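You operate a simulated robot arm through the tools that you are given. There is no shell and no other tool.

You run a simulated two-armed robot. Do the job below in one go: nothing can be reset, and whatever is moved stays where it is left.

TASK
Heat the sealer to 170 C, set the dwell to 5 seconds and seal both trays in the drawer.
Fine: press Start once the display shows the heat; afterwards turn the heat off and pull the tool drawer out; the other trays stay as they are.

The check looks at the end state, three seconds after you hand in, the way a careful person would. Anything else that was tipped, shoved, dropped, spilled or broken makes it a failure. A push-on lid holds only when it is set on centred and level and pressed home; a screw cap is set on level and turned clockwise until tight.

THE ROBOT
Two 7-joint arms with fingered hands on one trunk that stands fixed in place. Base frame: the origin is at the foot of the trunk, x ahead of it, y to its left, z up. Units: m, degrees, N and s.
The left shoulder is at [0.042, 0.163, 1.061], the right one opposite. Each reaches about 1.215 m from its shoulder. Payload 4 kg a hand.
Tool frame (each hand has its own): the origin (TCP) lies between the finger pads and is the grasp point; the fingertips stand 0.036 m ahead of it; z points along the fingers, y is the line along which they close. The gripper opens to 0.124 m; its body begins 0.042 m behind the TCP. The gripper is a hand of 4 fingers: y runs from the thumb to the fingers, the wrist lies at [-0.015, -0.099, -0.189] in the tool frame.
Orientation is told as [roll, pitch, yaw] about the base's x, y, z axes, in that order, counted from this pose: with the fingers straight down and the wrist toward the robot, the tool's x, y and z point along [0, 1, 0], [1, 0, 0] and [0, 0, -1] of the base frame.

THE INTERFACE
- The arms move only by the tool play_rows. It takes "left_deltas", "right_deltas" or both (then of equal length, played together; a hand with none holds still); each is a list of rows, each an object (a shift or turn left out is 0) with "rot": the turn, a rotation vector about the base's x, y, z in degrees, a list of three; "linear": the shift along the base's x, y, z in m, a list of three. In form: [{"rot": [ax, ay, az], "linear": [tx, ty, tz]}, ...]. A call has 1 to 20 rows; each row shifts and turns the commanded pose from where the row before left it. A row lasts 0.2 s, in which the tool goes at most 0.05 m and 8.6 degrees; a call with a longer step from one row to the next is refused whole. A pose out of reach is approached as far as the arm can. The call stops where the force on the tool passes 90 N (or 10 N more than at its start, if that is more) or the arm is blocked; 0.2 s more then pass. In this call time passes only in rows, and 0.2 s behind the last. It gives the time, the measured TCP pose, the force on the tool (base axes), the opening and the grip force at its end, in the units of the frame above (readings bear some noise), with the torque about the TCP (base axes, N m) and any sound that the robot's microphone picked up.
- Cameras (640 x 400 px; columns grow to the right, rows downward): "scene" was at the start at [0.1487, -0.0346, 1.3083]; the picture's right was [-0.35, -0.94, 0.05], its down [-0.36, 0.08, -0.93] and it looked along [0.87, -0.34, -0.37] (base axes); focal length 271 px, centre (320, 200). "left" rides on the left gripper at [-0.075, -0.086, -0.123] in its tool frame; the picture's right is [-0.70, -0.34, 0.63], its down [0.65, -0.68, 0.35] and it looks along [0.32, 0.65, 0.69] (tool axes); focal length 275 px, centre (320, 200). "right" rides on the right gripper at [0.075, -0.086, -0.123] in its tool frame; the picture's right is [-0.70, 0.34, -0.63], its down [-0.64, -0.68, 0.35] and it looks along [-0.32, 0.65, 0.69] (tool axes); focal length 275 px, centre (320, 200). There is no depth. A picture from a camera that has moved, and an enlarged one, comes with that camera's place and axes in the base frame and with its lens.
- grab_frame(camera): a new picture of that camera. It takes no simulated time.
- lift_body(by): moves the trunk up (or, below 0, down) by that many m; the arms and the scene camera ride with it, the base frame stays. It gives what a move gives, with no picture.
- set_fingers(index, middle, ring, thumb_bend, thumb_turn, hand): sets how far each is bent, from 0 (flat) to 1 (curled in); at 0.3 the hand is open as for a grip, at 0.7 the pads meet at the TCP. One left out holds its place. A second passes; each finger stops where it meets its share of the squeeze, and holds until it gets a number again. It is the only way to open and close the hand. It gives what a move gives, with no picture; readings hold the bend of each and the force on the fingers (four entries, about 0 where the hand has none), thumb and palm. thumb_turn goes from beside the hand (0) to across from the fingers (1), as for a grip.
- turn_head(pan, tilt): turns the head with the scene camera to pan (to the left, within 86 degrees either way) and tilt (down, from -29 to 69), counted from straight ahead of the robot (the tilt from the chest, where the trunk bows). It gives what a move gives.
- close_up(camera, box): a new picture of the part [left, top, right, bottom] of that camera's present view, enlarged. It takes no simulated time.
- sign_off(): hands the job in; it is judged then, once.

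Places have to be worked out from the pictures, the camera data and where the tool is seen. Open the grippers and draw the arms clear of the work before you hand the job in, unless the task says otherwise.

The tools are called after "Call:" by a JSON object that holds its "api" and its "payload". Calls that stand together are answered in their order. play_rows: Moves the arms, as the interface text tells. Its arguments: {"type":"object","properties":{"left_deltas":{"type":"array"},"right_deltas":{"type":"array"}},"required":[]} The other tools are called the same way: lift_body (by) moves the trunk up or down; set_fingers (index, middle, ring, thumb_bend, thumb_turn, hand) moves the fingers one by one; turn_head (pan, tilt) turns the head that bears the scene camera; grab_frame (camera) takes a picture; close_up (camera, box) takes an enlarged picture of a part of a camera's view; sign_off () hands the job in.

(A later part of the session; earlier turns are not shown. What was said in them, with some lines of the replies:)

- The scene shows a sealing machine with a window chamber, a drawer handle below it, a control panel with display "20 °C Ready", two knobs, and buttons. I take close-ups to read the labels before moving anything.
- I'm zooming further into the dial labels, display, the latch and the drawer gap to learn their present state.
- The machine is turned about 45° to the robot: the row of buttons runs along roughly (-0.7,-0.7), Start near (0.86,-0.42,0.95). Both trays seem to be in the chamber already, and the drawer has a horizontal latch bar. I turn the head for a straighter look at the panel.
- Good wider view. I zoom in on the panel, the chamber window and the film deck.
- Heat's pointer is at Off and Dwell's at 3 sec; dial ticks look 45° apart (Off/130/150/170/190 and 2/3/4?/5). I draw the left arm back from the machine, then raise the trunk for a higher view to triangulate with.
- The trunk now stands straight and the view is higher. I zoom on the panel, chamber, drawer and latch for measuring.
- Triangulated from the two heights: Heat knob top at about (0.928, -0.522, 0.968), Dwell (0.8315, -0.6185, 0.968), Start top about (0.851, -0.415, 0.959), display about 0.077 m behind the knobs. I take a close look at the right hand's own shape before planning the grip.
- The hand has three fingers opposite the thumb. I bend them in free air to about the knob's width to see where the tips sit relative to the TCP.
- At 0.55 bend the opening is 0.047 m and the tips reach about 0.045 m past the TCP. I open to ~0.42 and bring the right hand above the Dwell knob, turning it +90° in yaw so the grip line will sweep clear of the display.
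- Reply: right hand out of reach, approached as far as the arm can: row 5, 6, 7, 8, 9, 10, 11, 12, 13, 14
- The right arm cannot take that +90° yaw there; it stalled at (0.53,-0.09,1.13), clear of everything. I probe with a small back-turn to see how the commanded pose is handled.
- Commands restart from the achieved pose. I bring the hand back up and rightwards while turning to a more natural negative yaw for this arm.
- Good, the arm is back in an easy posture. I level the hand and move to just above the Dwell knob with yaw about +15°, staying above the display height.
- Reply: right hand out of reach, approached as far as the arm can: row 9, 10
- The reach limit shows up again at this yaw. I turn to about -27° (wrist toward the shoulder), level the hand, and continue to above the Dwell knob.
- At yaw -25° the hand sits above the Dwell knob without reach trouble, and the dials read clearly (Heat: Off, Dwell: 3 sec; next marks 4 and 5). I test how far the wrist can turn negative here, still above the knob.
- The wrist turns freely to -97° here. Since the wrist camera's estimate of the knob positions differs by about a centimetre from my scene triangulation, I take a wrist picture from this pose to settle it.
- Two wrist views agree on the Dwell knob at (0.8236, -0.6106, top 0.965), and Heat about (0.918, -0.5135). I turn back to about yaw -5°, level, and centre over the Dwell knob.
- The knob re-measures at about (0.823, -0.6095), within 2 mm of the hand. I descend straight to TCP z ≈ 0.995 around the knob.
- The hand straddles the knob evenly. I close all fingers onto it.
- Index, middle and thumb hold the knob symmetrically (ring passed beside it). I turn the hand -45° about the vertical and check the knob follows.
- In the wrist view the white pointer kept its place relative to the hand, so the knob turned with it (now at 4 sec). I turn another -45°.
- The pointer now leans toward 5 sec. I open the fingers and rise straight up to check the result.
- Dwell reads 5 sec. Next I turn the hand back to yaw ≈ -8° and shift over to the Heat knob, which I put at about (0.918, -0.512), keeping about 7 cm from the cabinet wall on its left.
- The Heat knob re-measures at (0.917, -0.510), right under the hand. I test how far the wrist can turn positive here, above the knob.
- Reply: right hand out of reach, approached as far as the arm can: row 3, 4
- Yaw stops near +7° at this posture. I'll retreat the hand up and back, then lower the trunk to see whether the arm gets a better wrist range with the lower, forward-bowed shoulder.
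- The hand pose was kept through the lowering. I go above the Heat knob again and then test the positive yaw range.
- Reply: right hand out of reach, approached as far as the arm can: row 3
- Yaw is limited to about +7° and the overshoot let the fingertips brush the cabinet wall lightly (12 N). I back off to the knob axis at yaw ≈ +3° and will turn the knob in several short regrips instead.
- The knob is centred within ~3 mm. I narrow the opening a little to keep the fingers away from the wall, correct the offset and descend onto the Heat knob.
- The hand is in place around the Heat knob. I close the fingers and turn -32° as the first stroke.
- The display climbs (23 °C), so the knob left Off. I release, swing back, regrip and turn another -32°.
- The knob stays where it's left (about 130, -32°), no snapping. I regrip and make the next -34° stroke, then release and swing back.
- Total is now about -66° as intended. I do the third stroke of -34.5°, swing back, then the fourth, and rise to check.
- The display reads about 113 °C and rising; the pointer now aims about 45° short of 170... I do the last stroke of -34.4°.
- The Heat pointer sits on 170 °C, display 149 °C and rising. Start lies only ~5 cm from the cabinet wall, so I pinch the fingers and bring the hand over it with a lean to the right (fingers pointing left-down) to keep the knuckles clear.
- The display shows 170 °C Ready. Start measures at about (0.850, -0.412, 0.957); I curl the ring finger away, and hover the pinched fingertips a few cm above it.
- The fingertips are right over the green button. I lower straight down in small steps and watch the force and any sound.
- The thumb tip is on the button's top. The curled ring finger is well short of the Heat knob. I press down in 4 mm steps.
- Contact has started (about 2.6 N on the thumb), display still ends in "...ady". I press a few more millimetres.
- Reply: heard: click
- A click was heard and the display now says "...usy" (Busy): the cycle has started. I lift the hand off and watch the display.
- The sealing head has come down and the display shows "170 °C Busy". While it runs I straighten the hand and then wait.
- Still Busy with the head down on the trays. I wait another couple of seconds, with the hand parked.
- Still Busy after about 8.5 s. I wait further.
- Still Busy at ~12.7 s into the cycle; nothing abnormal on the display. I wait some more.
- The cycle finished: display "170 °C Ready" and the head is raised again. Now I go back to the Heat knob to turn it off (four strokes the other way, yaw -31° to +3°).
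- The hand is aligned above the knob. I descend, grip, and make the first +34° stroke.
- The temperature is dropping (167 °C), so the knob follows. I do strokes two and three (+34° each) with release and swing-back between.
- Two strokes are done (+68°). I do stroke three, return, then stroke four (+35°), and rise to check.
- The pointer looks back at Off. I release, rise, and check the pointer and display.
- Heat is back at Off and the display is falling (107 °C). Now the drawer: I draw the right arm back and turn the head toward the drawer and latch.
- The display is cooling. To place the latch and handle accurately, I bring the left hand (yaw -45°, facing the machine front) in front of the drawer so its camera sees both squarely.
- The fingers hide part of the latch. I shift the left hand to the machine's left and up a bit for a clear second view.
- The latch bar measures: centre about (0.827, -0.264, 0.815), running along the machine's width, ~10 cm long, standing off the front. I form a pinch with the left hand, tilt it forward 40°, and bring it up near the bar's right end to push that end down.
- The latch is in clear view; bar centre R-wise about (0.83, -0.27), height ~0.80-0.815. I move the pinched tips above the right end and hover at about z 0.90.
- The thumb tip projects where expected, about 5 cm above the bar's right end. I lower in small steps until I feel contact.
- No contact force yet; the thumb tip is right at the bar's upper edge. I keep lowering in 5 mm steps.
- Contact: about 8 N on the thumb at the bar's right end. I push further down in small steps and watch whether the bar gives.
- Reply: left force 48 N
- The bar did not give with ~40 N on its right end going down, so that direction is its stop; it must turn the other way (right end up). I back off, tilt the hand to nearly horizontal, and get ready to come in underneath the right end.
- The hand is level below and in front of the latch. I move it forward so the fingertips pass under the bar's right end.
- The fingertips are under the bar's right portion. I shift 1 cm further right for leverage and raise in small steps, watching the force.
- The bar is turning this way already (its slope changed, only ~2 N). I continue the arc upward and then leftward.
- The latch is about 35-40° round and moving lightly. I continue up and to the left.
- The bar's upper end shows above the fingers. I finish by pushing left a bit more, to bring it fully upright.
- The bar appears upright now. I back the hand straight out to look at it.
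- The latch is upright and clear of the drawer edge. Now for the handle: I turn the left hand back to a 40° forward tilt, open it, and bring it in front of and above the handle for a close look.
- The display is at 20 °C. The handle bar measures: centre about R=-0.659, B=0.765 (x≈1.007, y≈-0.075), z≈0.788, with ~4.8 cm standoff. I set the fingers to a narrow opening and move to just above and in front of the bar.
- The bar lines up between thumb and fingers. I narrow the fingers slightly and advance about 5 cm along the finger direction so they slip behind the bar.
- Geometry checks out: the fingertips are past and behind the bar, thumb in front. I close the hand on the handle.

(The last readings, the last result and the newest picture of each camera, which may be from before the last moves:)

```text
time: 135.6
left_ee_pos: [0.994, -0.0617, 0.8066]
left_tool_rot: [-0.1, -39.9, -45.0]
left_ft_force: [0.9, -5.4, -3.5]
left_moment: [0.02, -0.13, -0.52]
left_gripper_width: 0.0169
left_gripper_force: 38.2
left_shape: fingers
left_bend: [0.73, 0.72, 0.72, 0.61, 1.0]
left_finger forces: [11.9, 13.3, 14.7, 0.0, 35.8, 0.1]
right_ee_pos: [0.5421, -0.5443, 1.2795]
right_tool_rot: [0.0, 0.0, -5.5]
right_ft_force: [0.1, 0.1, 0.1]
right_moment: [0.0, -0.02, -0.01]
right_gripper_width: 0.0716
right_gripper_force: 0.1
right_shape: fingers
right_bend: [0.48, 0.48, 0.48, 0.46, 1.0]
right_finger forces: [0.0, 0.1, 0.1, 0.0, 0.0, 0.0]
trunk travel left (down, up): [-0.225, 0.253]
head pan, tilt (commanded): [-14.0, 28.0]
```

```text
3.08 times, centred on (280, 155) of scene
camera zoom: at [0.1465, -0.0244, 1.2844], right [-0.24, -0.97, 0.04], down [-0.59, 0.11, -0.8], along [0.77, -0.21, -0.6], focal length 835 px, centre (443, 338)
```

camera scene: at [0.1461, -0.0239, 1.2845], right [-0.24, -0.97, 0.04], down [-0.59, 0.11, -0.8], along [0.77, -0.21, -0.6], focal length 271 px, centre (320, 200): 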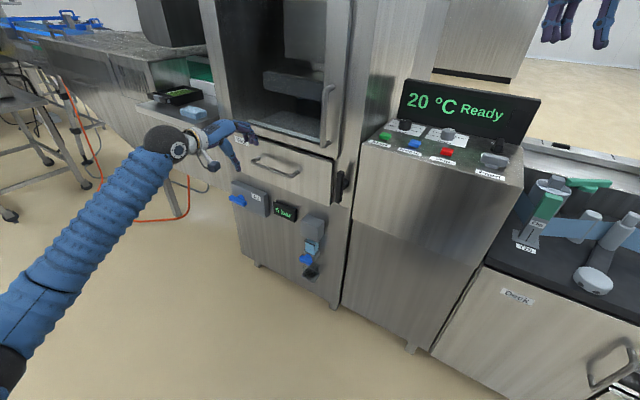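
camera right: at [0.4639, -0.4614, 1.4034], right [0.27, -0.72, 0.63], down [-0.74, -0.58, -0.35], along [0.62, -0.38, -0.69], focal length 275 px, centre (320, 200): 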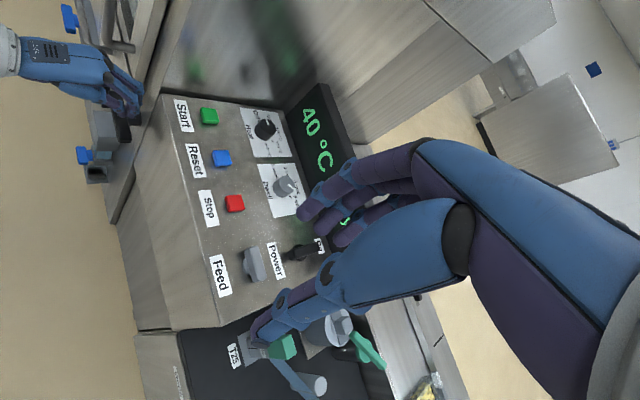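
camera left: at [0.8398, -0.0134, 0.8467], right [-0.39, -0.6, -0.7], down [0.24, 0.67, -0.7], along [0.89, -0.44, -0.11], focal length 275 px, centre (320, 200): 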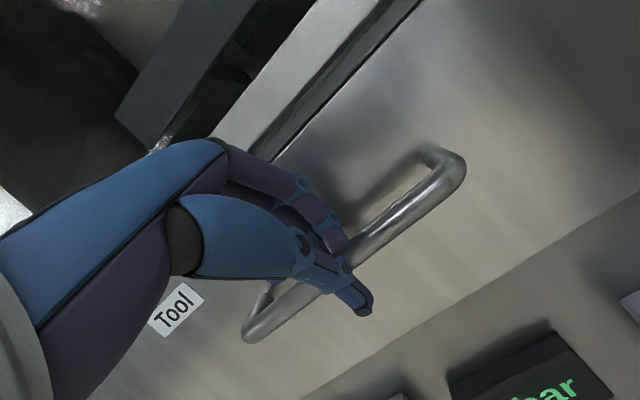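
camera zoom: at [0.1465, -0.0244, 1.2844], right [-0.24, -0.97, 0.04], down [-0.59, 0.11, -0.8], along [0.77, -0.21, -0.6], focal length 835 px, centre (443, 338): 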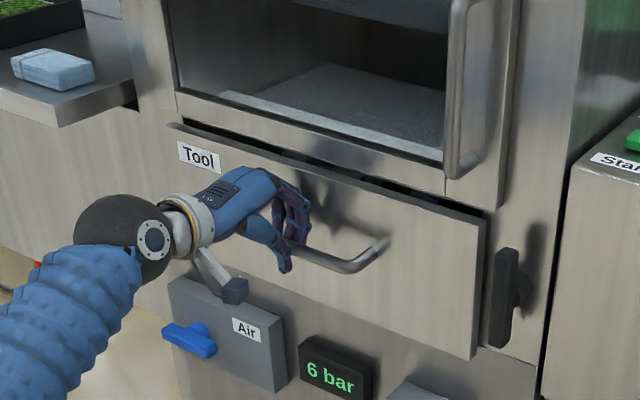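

The grip is firm on the bar. I pull the drawer straight out along its direction (-x, +y), gently at first.

Call:
{"api": "play_rows", "payload": {"left_deltas": [{"linear": [-0.004, 0.004, 0]}, {"linear": [-0.008, 0.008, 0]}, {"linear": [-0.012, 0.012, 0]}, {"linear": [-0.014, 0.014, 0]}, {"linear": [-0.014, 0.014, 0]}]}}

Call:
{"api": "grab_frame", "payload": {"camera": "scene"}}

```text
time: 136.8
left_ee_pos: [0.9422, -0.0097, 0.8073]
left_tool_rot: [0.1, -40.0, -44.9]
left_ft_force: [1.2, -0.8, -5.2]
left_moment: [0.09, -0.09, -0.46]
left_gripper_width: 0.0169
left_gripper_force: 37.8
left_shape: fingers
left_bend: [0.73, 0.72, 0.72, 0.62, 1.0]
left_finger forces: [11.1, 12.5, 13.9, 0.1, 37.9, 0.1]
right_ee_pos: [0.5417, -0.5441, 1.2794]
right_tool_rot: [-0.1, -0.1, -5.5]
right_ft_force: [-0.6, -1.4, 0.6]
right_moment: [-0.03, -0.04, 0.0]
right_gripper_width: 0.0712
right_gripper_force: 0.1
right_shape: fingers
right_bend: [0.48, 0.48, 0.48, 0.46, 1.0]
right_finger forces: [0.0, 0.1, 0.0, 0.1, 0.1, 0.0]
trunk travel left (down, up): [-0.225, 0.253]
head pan, tilt (commanded): [-14.0, 28.0]
```

```text
taken
camera scene: at [0.1462, -0.0236, 1.2845], right [-0.24, -0.97, 0.04], down [-0.59, 0.11, -0.8], along [0.77, -0.21, -0.6], focal length 271 px, centre (320, 200)
```

scene: 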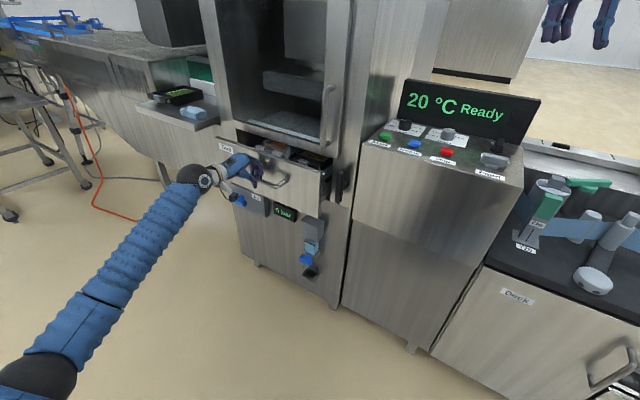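

The drawer is sliding out smoothly with hardly any force, and the trays show inside. I continue the pull steadily.

Call:
{"api": "play_rows", "payload": {"left_deltas": [{"linear": [-0.014, 0.014, 0]}, {"linear": [-0.014, 0.014, 0]}, {"linear": [-0.014, 0.014, 0]}, {"linear": [-0.014, 0.014, 0]}, {"linear": [-0.014, 0.014, 0]}, {"linear": [-0.014, 0.014, 0]}, {"linear": [-0.01, 0.01, 0]}]}}

Call:
{"api": "grab_frame", "payload": {"camera": "scene"}}

Call:
{"api": "close_up", "payload": {"camera": "scene", "box": [180, 90, 380, 240]}}

```text
time: 138.4
left_ee_pos: [0.8482, 0.0837, 0.8071]
left_tool_rot: [0.0, -39.9, -44.9]
left_ft_force: [1.8, 0.1, -0.6]
left_moment: [0.08, -0.14, -0.42]
left_gripper_width: 0.0166
left_gripper_force: 38.4
left_shape: fingers
left_bend: [0.73, 0.72, 0.72, 0.62, 1.0]
left_finger forces: [11.7, 12.8, 14.2, 0.0, 38.3, 0.1]
right_ee_pos: [0.5408, -0.5435, 1.2806]
right_tool_rot: [0.0, 0.0, -5.5]
right_ft_force: [-0.1, 0.4, -0.3]
right_moment: [0.01, 0.0, 0.02]
right_gripper_width: 0.0711
right_gripper_force: 0.2
right_shape: fingers
right_bend: [0.48, 0.48, 0.48, 0.46, 1.0]
right_finger forces: [0.0, 0.0, 0.0, 0.1, 0.0, 0.0]
trunk travel left (down, up): [-0.225, 0.253]
head pan, tilt (commanded): [-14.0, 28.0]
```

```text
taken
camera scene: at [0.1461, -0.0237, 1.2845], right [-0.24, -0.97, 0.04], down [-0.59, 0.11, -0.8], along [0.77, -0.21, -0.6], focal length 271 px, centre (320, 200)
```

scene: 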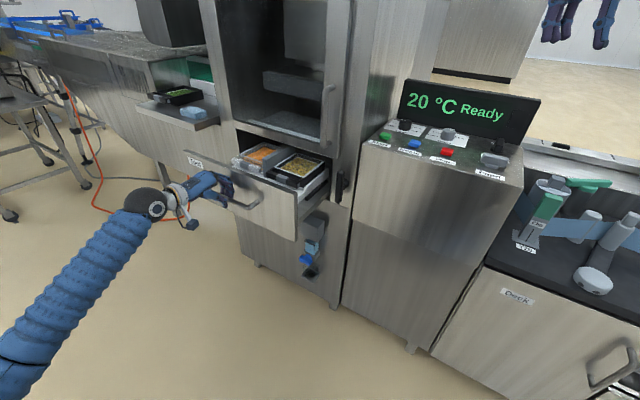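

```text
2.67 times, centred on (280, 165) of scene
camera zoom: at [0.1461, -0.0237, 1.2845], right [-0.24, -0.97, 0.04], down [-0.59, 0.11, -0.8], along [0.77, -0.21, -0.6], focal length 724 px, centre (427, 293)
```

zoom: 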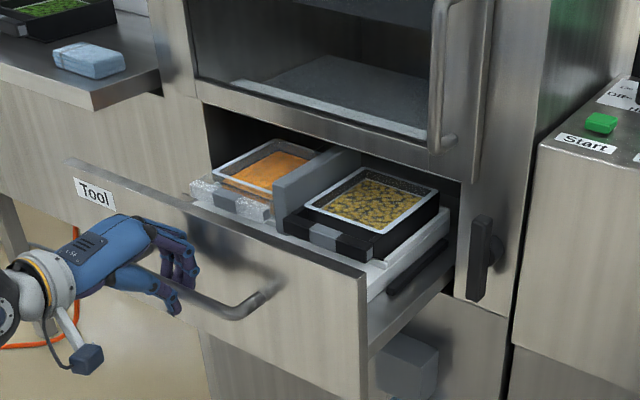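

The drawer is out about 20 cm with both trays visible. I keep pulling in smaller steps to find the end of travel.

Call:
{"api": "play_rows", "payload": {"left_deltas": [{"linear": [-0.01, 0.01, 0]}, {"linear": [-0.01, 0.01, 0]}, {"linear": [-0.01, 0.01, 0]}, {"linear": [-0.01, 0.01, 0]}, {"linear": [-0.01, 0.01, 0]}]}}

Call:
{"api": "close_up", "payload": {"camera": "scene", "box": [180, 90, 380, 240]}}

```text
time: 139.6
left_ee_pos: [0.798, 0.1339, 0.8073]
left_tool_rot: [0.0, -40.0, -44.9]
left_ft_force: [1.0, 0.7, -1.0]
left_moment: [0.11, -0.14, -0.49]
left_gripper_width: 0.0164
left_gripper_force: 38.7
left_shape: fingers
left_bend: [0.73, 0.72, 0.72, 0.62, 1.0]
left_finger forces: [11.6, 13.0, 14.3, 0.1, 38.8, 0.0]
right_ee_pos: [0.5411, -0.5443, 1.2803]
right_tool_rot: [-0.1, -0.1, -5.6]
right_ft_force: [0.6, 0.3, 0.1]
right_moment: [0.01, -0.01, 0.0]
right_gripper_width: 0.0712
right_gripper_force: 0.0
right_shape: fingers
right_bend: [0.48, 0.48, 0.48, 0.46, 1.0]
right_finger forces: [0.0, 0.0, 0.0, 0.0, 0.0, 0.0]
trunk travel left (down, up): [-0.225, 0.253]
head pan, tilt (commanded): [-14.0, 28.0]
```

```text
2.67 times, centred on (280, 165) of scene
camera zoom: at [0.1459, -0.0235, 1.2845], right [-0.24, -0.97, 0.04], down [-0.59, 0.11, -0.8], along [0.77, -0.21, -0.59], focal length 724 px, centre (427, 293)
```

zoom: 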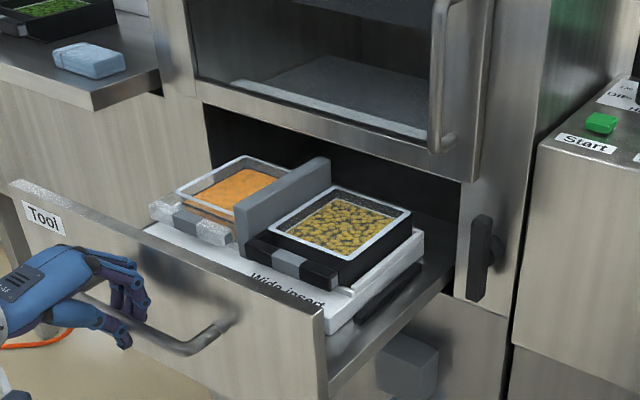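

Out about 28 cm, still free. I continue gently.

Call:
{"api": "play_rows", "payload": {"left_deltas": [{"linear": [-0.01, 0.01, 0]}, {"linear": [-0.01, 0.01, 0]}, {"linear": [-0.01, 0.01, 0]}, {"linear": [-0.008, 0.008, 0]}]}}

Call:
{"api": "close_up", "payload": {"camera": "scene", "box": [160, 90, 360, 240]}}

```text
time: 140.6
left_ee_pos: [0.7625, 0.1694, 0.8074]
left_tool_rot: [-0.1, -39.8, -44.9]
left_ft_force: [10.9, -14.7, -4.7]
left_moment: [-0.1, -0.36, -0.51]
left_gripper_width: 0.0162
left_gripper_force: 35.0
left_shape: fingers
left_bend: [0.73, 0.72, 0.72, 0.63, 1.0]
left_finger forces: [13.3, 14.2, 16.2, 0.1, 27.2, 0.0]
right_ee_pos: [0.5415, -0.546, 1.2789]
right_tool_rot: [0.0, 0.0, -5.4]
right_ft_force: [-0.2, 0.2, -0.6]
right_moment: [0.01, 0.01, -0.01]
right_gripper_width: 0.0712
right_gripper_force: 0.1
right_shape: fingers
right_bend: [0.48, 0.48, 0.48, 0.46, 1.0]
right_finger forces: [0.1, 0.0, 0.1, 0.0, 0.1, 0.0]
trunk travel left (down, up): [-0.225, 0.253]
head pan, tilt (commanded): [-14.0, 28.0]
```

```text
2.67 times, centred on (260, 165) of scene
camera zoom: at [0.1477, -0.0255, 1.2842], right [-0.24, -0.97, 0.04], down [-0.59, 0.11, -0.8], along [0.77, -0.21, -0.6], focal length 724 px, centre (480, 293)
```

zoom: 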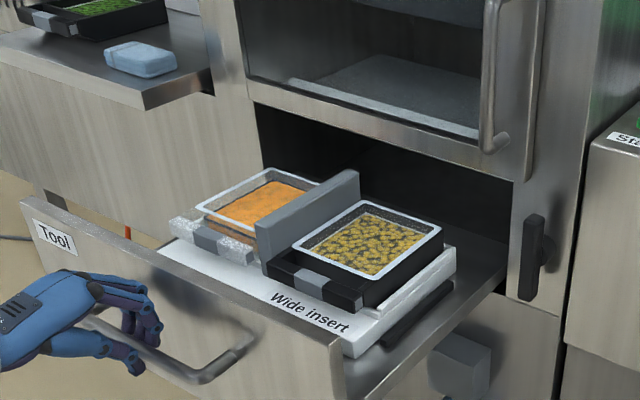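

Resistance rose to ~18 N: the drawer is at its stop, about 33 cm out. I look closely at both trays to see whether they are sealed.

Call:
{"api": "close_up", "payload": {"camera": "scene", "box": [225, 140, 305, 190]}}

Call:
{"api": "close_up", "payload": {"camera": "scene", "box": [255, 150, 335, 210]}}

Call:
{"api": "grab_frame", "payload": {"camera": "left"}}

```text
8.00 times, centred on (265, 165) of scene
camera zoom: at [0.1477, -0.0255, 1.2842], right [-0.24, -0.97, 0.04], down [-0.59, 0.11, -0.8], along [0.77, -0.21, -0.6], focal length 2171 px, centre (760, 480)
```

zoom: 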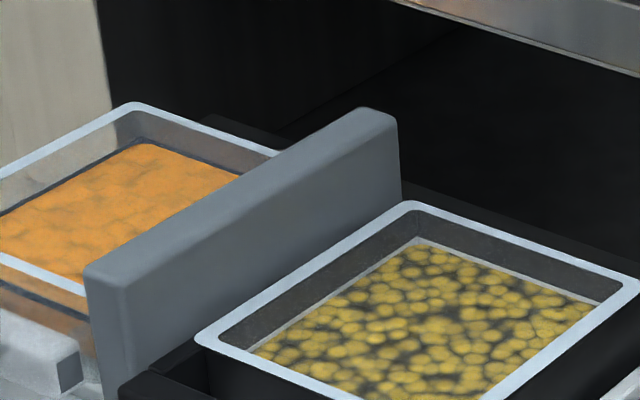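

```text
6.67 times, centred on (295, 180) of scene
camera zoom: at [0.1477, -0.0255, 1.2842], right [-0.24, -0.97, 0.04], down [-0.59, 0.11, -0.8], along [0.77, -0.21, -0.6], focal length 1809 px, centre (487, 333)
```

zoom: 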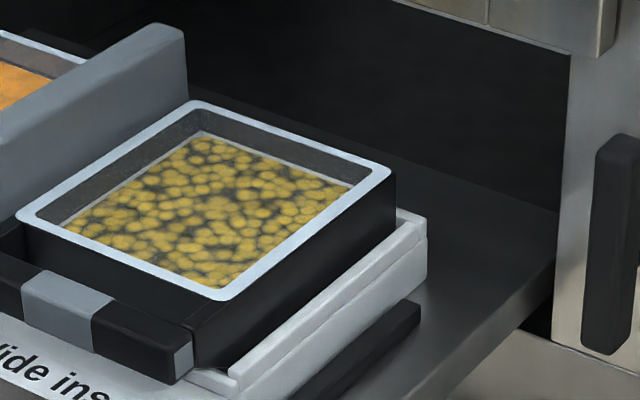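

```text
taken
camera left: at [0.6079, 0.2187, 0.8461], right [-0.39, -0.6, -0.7], down [0.24, 0.67, -0.7], along [0.89, -0.44, -0.11], focal length 275 px, centre (320, 200)
```

left: 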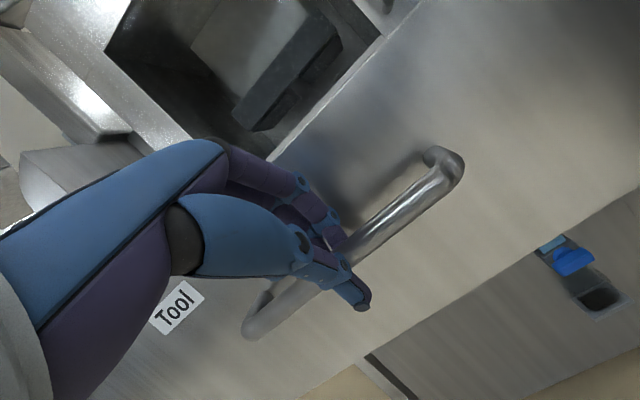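

Both trays carry an even, light seal rim all round with film over them, unlike before. I relax the pull, open the left hand and back it out along the fingers.

Call:
{"api": "play_rows", "payload": {"left_deltas": [{"linear": [0.002, -0.002, 0]}]}}

Call:
{"api": "set_fingers", "payload": {"hand": "left", "index": 0.58, "middle": 0.58, "ring": 0.58, "thumb_bend": 0.42}}

Call:
{"api": "play_rows", "payload": {"left_deltas": [{"linear": [-0.004, 0.004, 0.007]}, {"linear": [-0.009, 0.009, 0.015]}, {"linear": [-0.009, 0.009, 0.015]}, {"linear": [-0.013, 0.013, 0.023]}]}}

Call:
{"api": "grab_frame", "payload": {"camera": "scene"}}

Call:
{"api": "close_up", "payload": {"camera": "scene", "box": [140, 90, 340, 240]}}

```text
time: 141.0
left_ee_pos: [0.7623, 0.1678, 0.8072]
left_tool_rot: [-0.1, -39.8, -44.9]
left_ft_force: [1.0, -5.8, -6.3]
left_moment: [0.04, -0.16, -0.53]
left_gripper_width: 0.0159
left_gripper_force: 35.8
left_shape: fingers
left_bend: [0.73, 0.72, 0.72, 0.63, 1.0]
left_finger forces: [11.7, 12.4, 14.1, 0.0, 33.4, 0.0]
right_ee_pos: [0.5412, -0.544, 1.2792]
right_tool_rot: [0.1, 0.1, -5.5]
right_ft_force: [-0.5, 0.1, -0.9]
right_moment: [0.0, 0.03, 0.0]
right_gripper_width: 0.0712
right_gripper_force: 0.1
right_shape: fingers
right_bend: [0.48, 0.48, 0.48, 0.46, 1.0]
right_finger forces: [0.0, 0.0, 0.1, 0.1, 0.0, 0.0]
trunk travel left (down, up): [-0.225, 0.253]
head pan, tilt (commanded): [-14.0, 28.0]
```

```text
time: 142.0
left_ee_pos: [0.7623, 0.1689, 0.8082]
left_tool_rot: [-0.1, -39.9, -44.9]
left_ft_force: [-1.3, 1.6, 0.2]
left_moment: [-0.01, -0.02, 0.03]
left_gripper_width: 0.0635
left_gripper_force: 1.1
left_shape: fingers
left_bend: [0.57, 0.58, 0.57, 0.42, 0.99]
left_finger forces: [0.0, 1.6, 0.0, 0.1, 0.0, 0.0]
right_ee_pos: [0.5423, -0.5436, 1.2801]
right_tool_rot: [-0.1, 0.0, -5.5]
right_ft_force: [0.3, -0.2, 0.5]
right_moment: [0.01, 0.02, 0.01]
right_gripper_width: 0.0714
right_gripper_force: 0.0
right_shape: fingers
right_bend: [0.48, 0.48, 0.48, 0.46, 1.0]
right_finger forces: [0.1, 0.1, 0.0, 0.0, 0.0, 0.0]
trunk travel left (down, up): [-0.225, 0.253]
head pan, tilt (commanded): [-14.0, 28.0]
```

```text
time: 143.0
left_ee_pos: [0.7265, 0.205, 0.869]
left_tool_rot: [0.0, -40.0, -45.0]
left_ft_force: [0.1, 0.2, -0.5]
left_moment: [0.01, -0.03, 0.03]
left_gripper_width: 0.0635
left_gripper_force: 0.0
left_shape: fingers
left_bend: [0.57, 0.57, 0.57, 0.42, 0.99]
left_finger forces: [0.0, 0.0, 0.0, 0.0, 0.0, 0.0]
right_ee_pos: [0.5402, -0.5436, 1.2812]
right_tool_rot: [-0.1, -0.1, -5.5]
right_ft_force: [-0.5, 0.1, -0.6]
right_moment: [-0.01, -0.02, 0.01]
right_gripper_width: 0.0713
right_gripper_force: 0.0
right_shape: fingers
right_bend: [0.48, 0.48, 0.48, 0.46, 1.0]
right_finger forces: [0.1, 0.1, 0.0, 0.1, 0.0, 0.1]
trunk travel left (down, up): [-0.225, 0.253]
head pan, tilt (commanded): [-14.0, 28.0]
```

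```text
taken
camera scene: at [0.1454, -0.0237, 1.2847], right [-0.24, -0.97, 0.04], down [-0.58, 0.11, -0.8], along [0.78, -0.21, -0.59], focal length 271 px, centre (320, 200)
```

scene: 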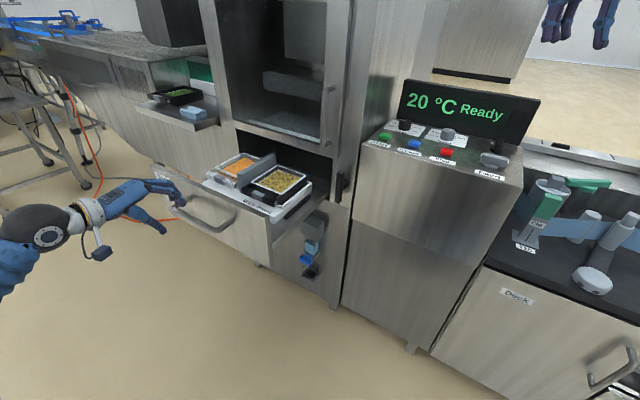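

```text
2.67 times, centred on (240, 165) of scene
camera zoom: at [0.1454, -0.0237, 1.2847], right [-0.24, -0.97, 0.04], down [-0.58, 0.11, -0.8], along [0.78, -0.21, -0.59], focal length 724 px, centre (533, 293)
```

zoom: 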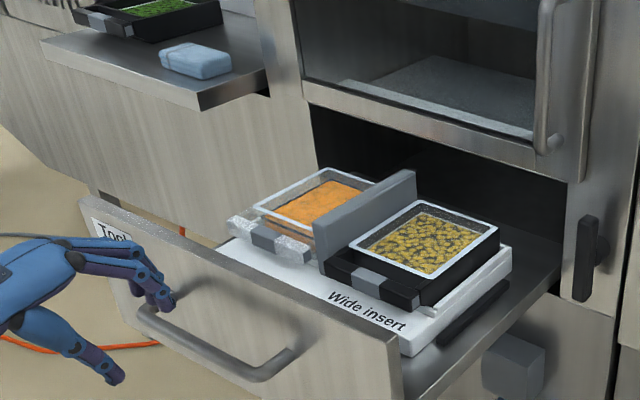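

The drawer stays out with both trays level in the insert. I withdraw the left arm up and back, straighten it, and open both hands.

Call:
{"api": "play_rows", "payload": {"left_deltas": [{"linear": [-0.03, 0.015, 0.03]}, {"linear": [-0.03, 0.01, 0.035]}, {"linear": [-0.03, 0.01, 0.035], "rot": [5.6, 5.6, 0]}, {"linear": [-0.03, 0.0, 0.035], "rot": [5.6, 5.6, 0]}, {"linear": [-0.03, 0.0, 0.035], "rot": [5.6, 5.6, 0]}, {"linear": [-0.02, 0.0, 0.035], "rot": [5.6, 5.6, 0]}, {"linear": [0, 0, 0.035], "rot": [5.6, 5.6, 0]}, {"linear": [0, 0, 0.035]}]}}

Call:
{"api": "set_fingers", "payload": {"hand": "left", "index": 0.3, "middle": 0.3, "ring": 0.3, "thumb_bend": 0.3}}

Call:
{"api": "set_fingers", "payload": {"hand": "right", "index": 0.3, "middle": 0.3, "ring": 0.3, "thumb_bend": 0.3}}

Call:
{"api": "turn_head", "payload": {"pan": -20, "tilt": 22}}

Call:
{"api": "grab_frame", "payload": {"camera": "scene"}}

```text
time: 144.8
left_ee_pos: [0.5563, 0.2403, 1.1463]
left_tool_rot: [0.0, -0.3, -45.0]
left_ft_force: [-0.1, -1.0, -0.3]
left_moment: [0.01, -0.02, 0.02]
left_gripper_width: 0.063
left_gripper_force: 0.1
left_shape: fingers
left_bend: [0.57, 0.57, 0.57, 0.42, 0.99]
left_finger forces: [0.0, 0.0, 0.1, 0.0, 0.1, 0.0]
right_ee_pos: [0.5396, -0.5443, 1.2799]
right_tool_rot: [0.1, -0.1, -5.4]
right_ft_force: [0.7, -0.7, 0.5]
right_moment: [0.02, -0.02, 0.0]
right_gripper_width: 0.071
right_gripper_force: 0.1
right_shape: fingers
right_bend: [0.48, 0.48, 0.48, 0.46, 1.0]
right_finger forces: [0.0, 0.1, 0.0, 0.0, 0.1, 0.0]
trunk travel left (down, up): [-0.225, 0.253]
head pan, tilt (commanded): [-14.0, 28.0]
```

```text
time: 145.8
left_ee_pos: [0.5577, 0.2397, 1.1458]
left_tool_rot: [0.0, -0.5, -44.9]
left_ft_force: [0.2, 0.4, -0.5]
left_moment: [-0.02, -0.03, -0.01]
left_gripper_width: 0.1229
left_gripper_force: 0.0
left_shape: fingers
left_bend: [0.3, 0.3, 0.3, 0.3, 0.98]
left_finger forces: [0.0, 0.0, 0.0, 0.1, 0.0, 0.0]
right_ee_pos: [0.5415, -0.5428, 1.2803]
right_tool_rot: [-0.1, -0.1, -5.4]
right_ft_force: [0.5, -0.7, 0.3]
right_moment: [0.0, 0.02, 0.02]
right_gripper_width: 0.0714
right_gripper_force: 0.1
right_shape: fingers
right_bend: [0.48, 0.48, 0.48, 0.46, 1.0]
right_finger forces: [0.0, 0.0, 0.0, 0.0, 0.0, 0.0]
trunk travel left (down, up): [-0.225, 0.253]
head pan, tilt (commanded): [-14.0, 28.0]
```

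```text
time: 146.8
left_ee_pos: [0.5588, 0.2399, 1.1449]
left_tool_rot: [0.0, -0.4, -45.0]
left_ft_force: [-1.2, -0.5, -0.1]
left_moment: [-0.01, -0.02, 0.01]
left_gripper_width: 0.1228
left_gripper_force: 0.0
left_shape: fingers
left_bend: [0.3, 0.3, 0.3, 0.3, 0.98]
left_finger forces: [0.1, 0.1, 0.0, 0.0, 0.0, 0.0]
right_ee_pos: [0.5417, -0.544, 1.2797]
right_tool_rot: [-0.1, 0.0, -5.5]
right_ft_force: [-0.3, 0.1, -0.6]
right_moment: [0.0, 0.02, 0.01]
right_gripper_width: 0.1234
right_gripper_force: 0.0
right_shape: fingers
right_bend: [0.3, 0.3, 0.3, 0.3, 0.98]
right_finger forces: [0.1, 0.1, 0.1, 0.0, 0.1, 0.0]
trunk travel left (down, up): [-0.225, 0.253]
head pan, tilt (commanded): [-14.0, 28.0]
```

```text
time: 147.4
left_ee_pos: [0.5574, 0.2407, 1.1457]
left_tool_rot: [0.0, -0.4, -44.9]
left_ft_force: [0.7, 0.5, -0.2]
left_moment: [0.02, -0.01, -0.03]
left_gripper_width: 0.1228
left_gripper_force: 0.2
left_shape: fingers
left_bend: [0.3, 0.3, 0.3, 0.3, 0.98]
left_finger forces: [0.0, 0.0, 0.0, 0.0, 0.0, 0.0]
right_ee_pos: [0.542, -0.544, 1.2798]
right_tool_rot: [-0.1, 0.0, -5.6]
right_ft_force: [0.1, 0.3, 0.6]
right_moment: [0.03, -0.04, 0.0]
right_gripper_width: 0.1231
right_gripper_force: 0.1
right_shape: fingers
right_bend: [0.3, 0.3, 0.3, 0.3, 0.98]
right_finger forces: [0.0, 0.1, 0.0, 0.0, 0.1, 0.1]
trunk travel left (down, up): [-0.225, 0.253]
head pan, tilt (commanded): [-20.0, 22.0]
```

```text
taken
camera scene: at [0.1463, -0.0334, 1.2942], right [-0.34, -0.94, 0.05], down [-0.49, 0.13, -0.86], along [0.8, -0.32, -0.5], focal length 271 px, centre (320, 200)
```

scene: 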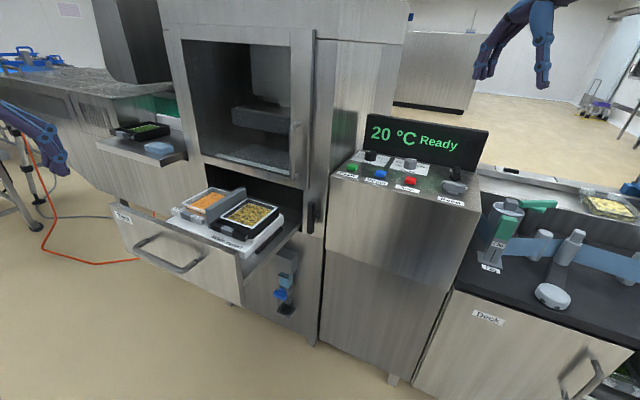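

Everything is clear. I do a last close check of the panel dials, the two trays and the untouched tray on the shelf.

Call:
{"api": "close_up", "payload": {"camera": "scene", "box": [330, 110, 490, 210]}}

Call:
{"api": "close_up", "payload": {"camera": "scene", "box": [165, 175, 295, 260]}}

Call:
{"api": "close_up", "payload": {"camera": "scene", "box": [90, 105, 200, 175]}}

Call:
{"api": "close_up", "payload": {"camera": "scene", "box": [560, 170, 640, 230]}}

```text
4.00 times, centred on (410, 160) of scene
camera zoom: at [0.1463, -0.0334, 1.2942], right [-0.34, -0.94, 0.05], down [-0.49, 0.13, -0.86], along [0.8, -0.32, -0.5], focal length 1085 px, centre (-40, 360)
```

zoom: 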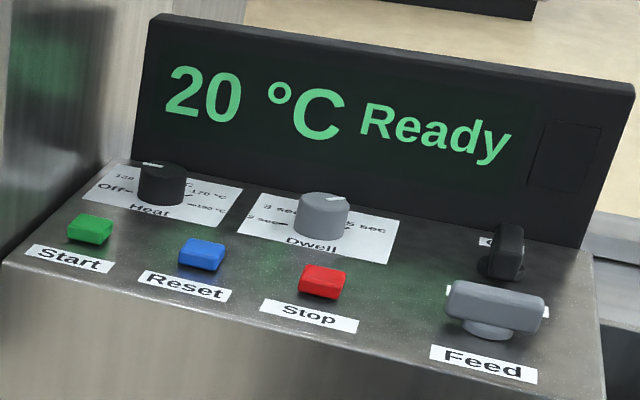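

```text
4.71 times, centred on (230, 218) of scene
camera zoom: at [0.1463, -0.0334, 1.2942], right [-0.34, -0.94, 0.05], down [-0.49, 0.13, -0.86], along [0.8, -0.32, -0.5], focal length 1277 px, centre (744, 118)
```

zoom: 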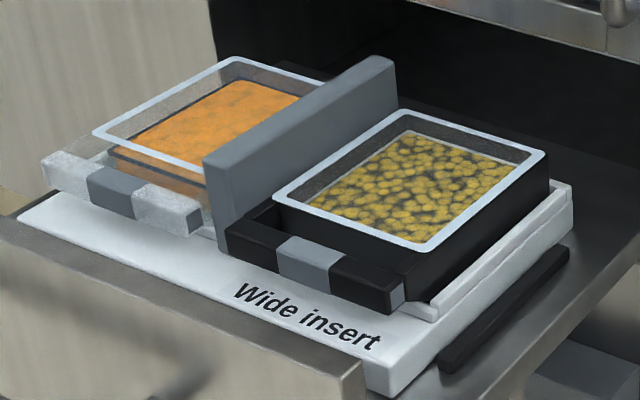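

```text
5.71 times, centred on (145, 140) of scene
camera zoom: at [0.1463, -0.0334, 1.2942], right [-0.34, -0.94, 0.05], down [-0.49, 0.13, -0.86], along [0.8, -0.32, -0.5], focal length 1551 px, centre (1320, 543)
```

zoom: 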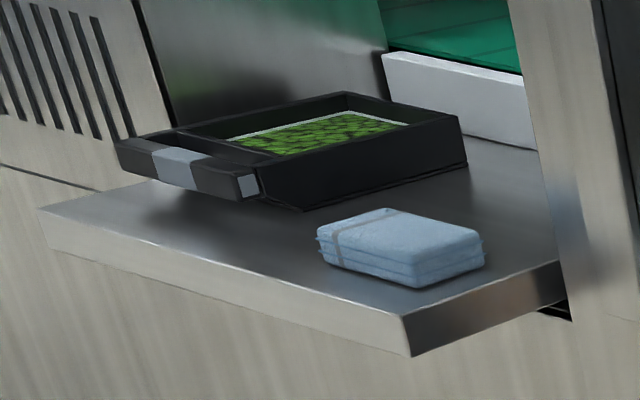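

```text
6.67 times, centred on (600, 200) of scene
camera zoom: at [0.1463, -0.0334, 1.2942], right [-0.34, -0.94, 0.05], down [-0.49, 0.13, -0.86], along [0.8, -0.32, -0.5], focal length 1809 px, centre (-1547, 200)
```

zoom: 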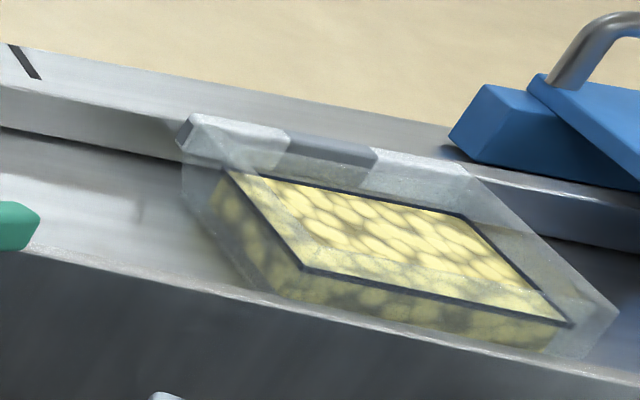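

Both drawer trays are sealed, Heat is at Off (20 °C), Dwell at 5 sec, and the drawer is fully out. The tray on the shelf and the one on the outfeed are untouched, and both hands are open and clear, so I hand in the job.

Call:
{"api": "sign_off", "payload": {}}

```text
The job is handed in.
```

Both trays in the drawer went through a full sealing cycle at 170 °C with the dwell at 5 seconds. I handed the job in and don't have the check's verdict.

- **Sealing:** I pressed Start once the display read "170 °C Ready". The machine went to Busy and back to Ready with the head raised. Both trays now show film and an even light rim all round, unlike the two trays I left alone.
- **Heat:** The Heat knob is back at Off and the display has fallen to 20 °C.
- **Drawer:** I turned the drawer latch upright and pulled the tool drawer out to its stop, about 33 cm. The trays sit level in it.
- **Other trays:** The tray on the left shelf and the one on the outfeed were not touched.

Two things touched harder than planned; nothing looked moved or damaged:

- **Cabinet wall:** While I lined up on the Heat knob, the right fingertips brushed the wall with about 12 N.
- **Latch:** I first pushed it the wrong way with just under 50 N before finding it turns the other way.

Both arms are drawn back with the hands open.
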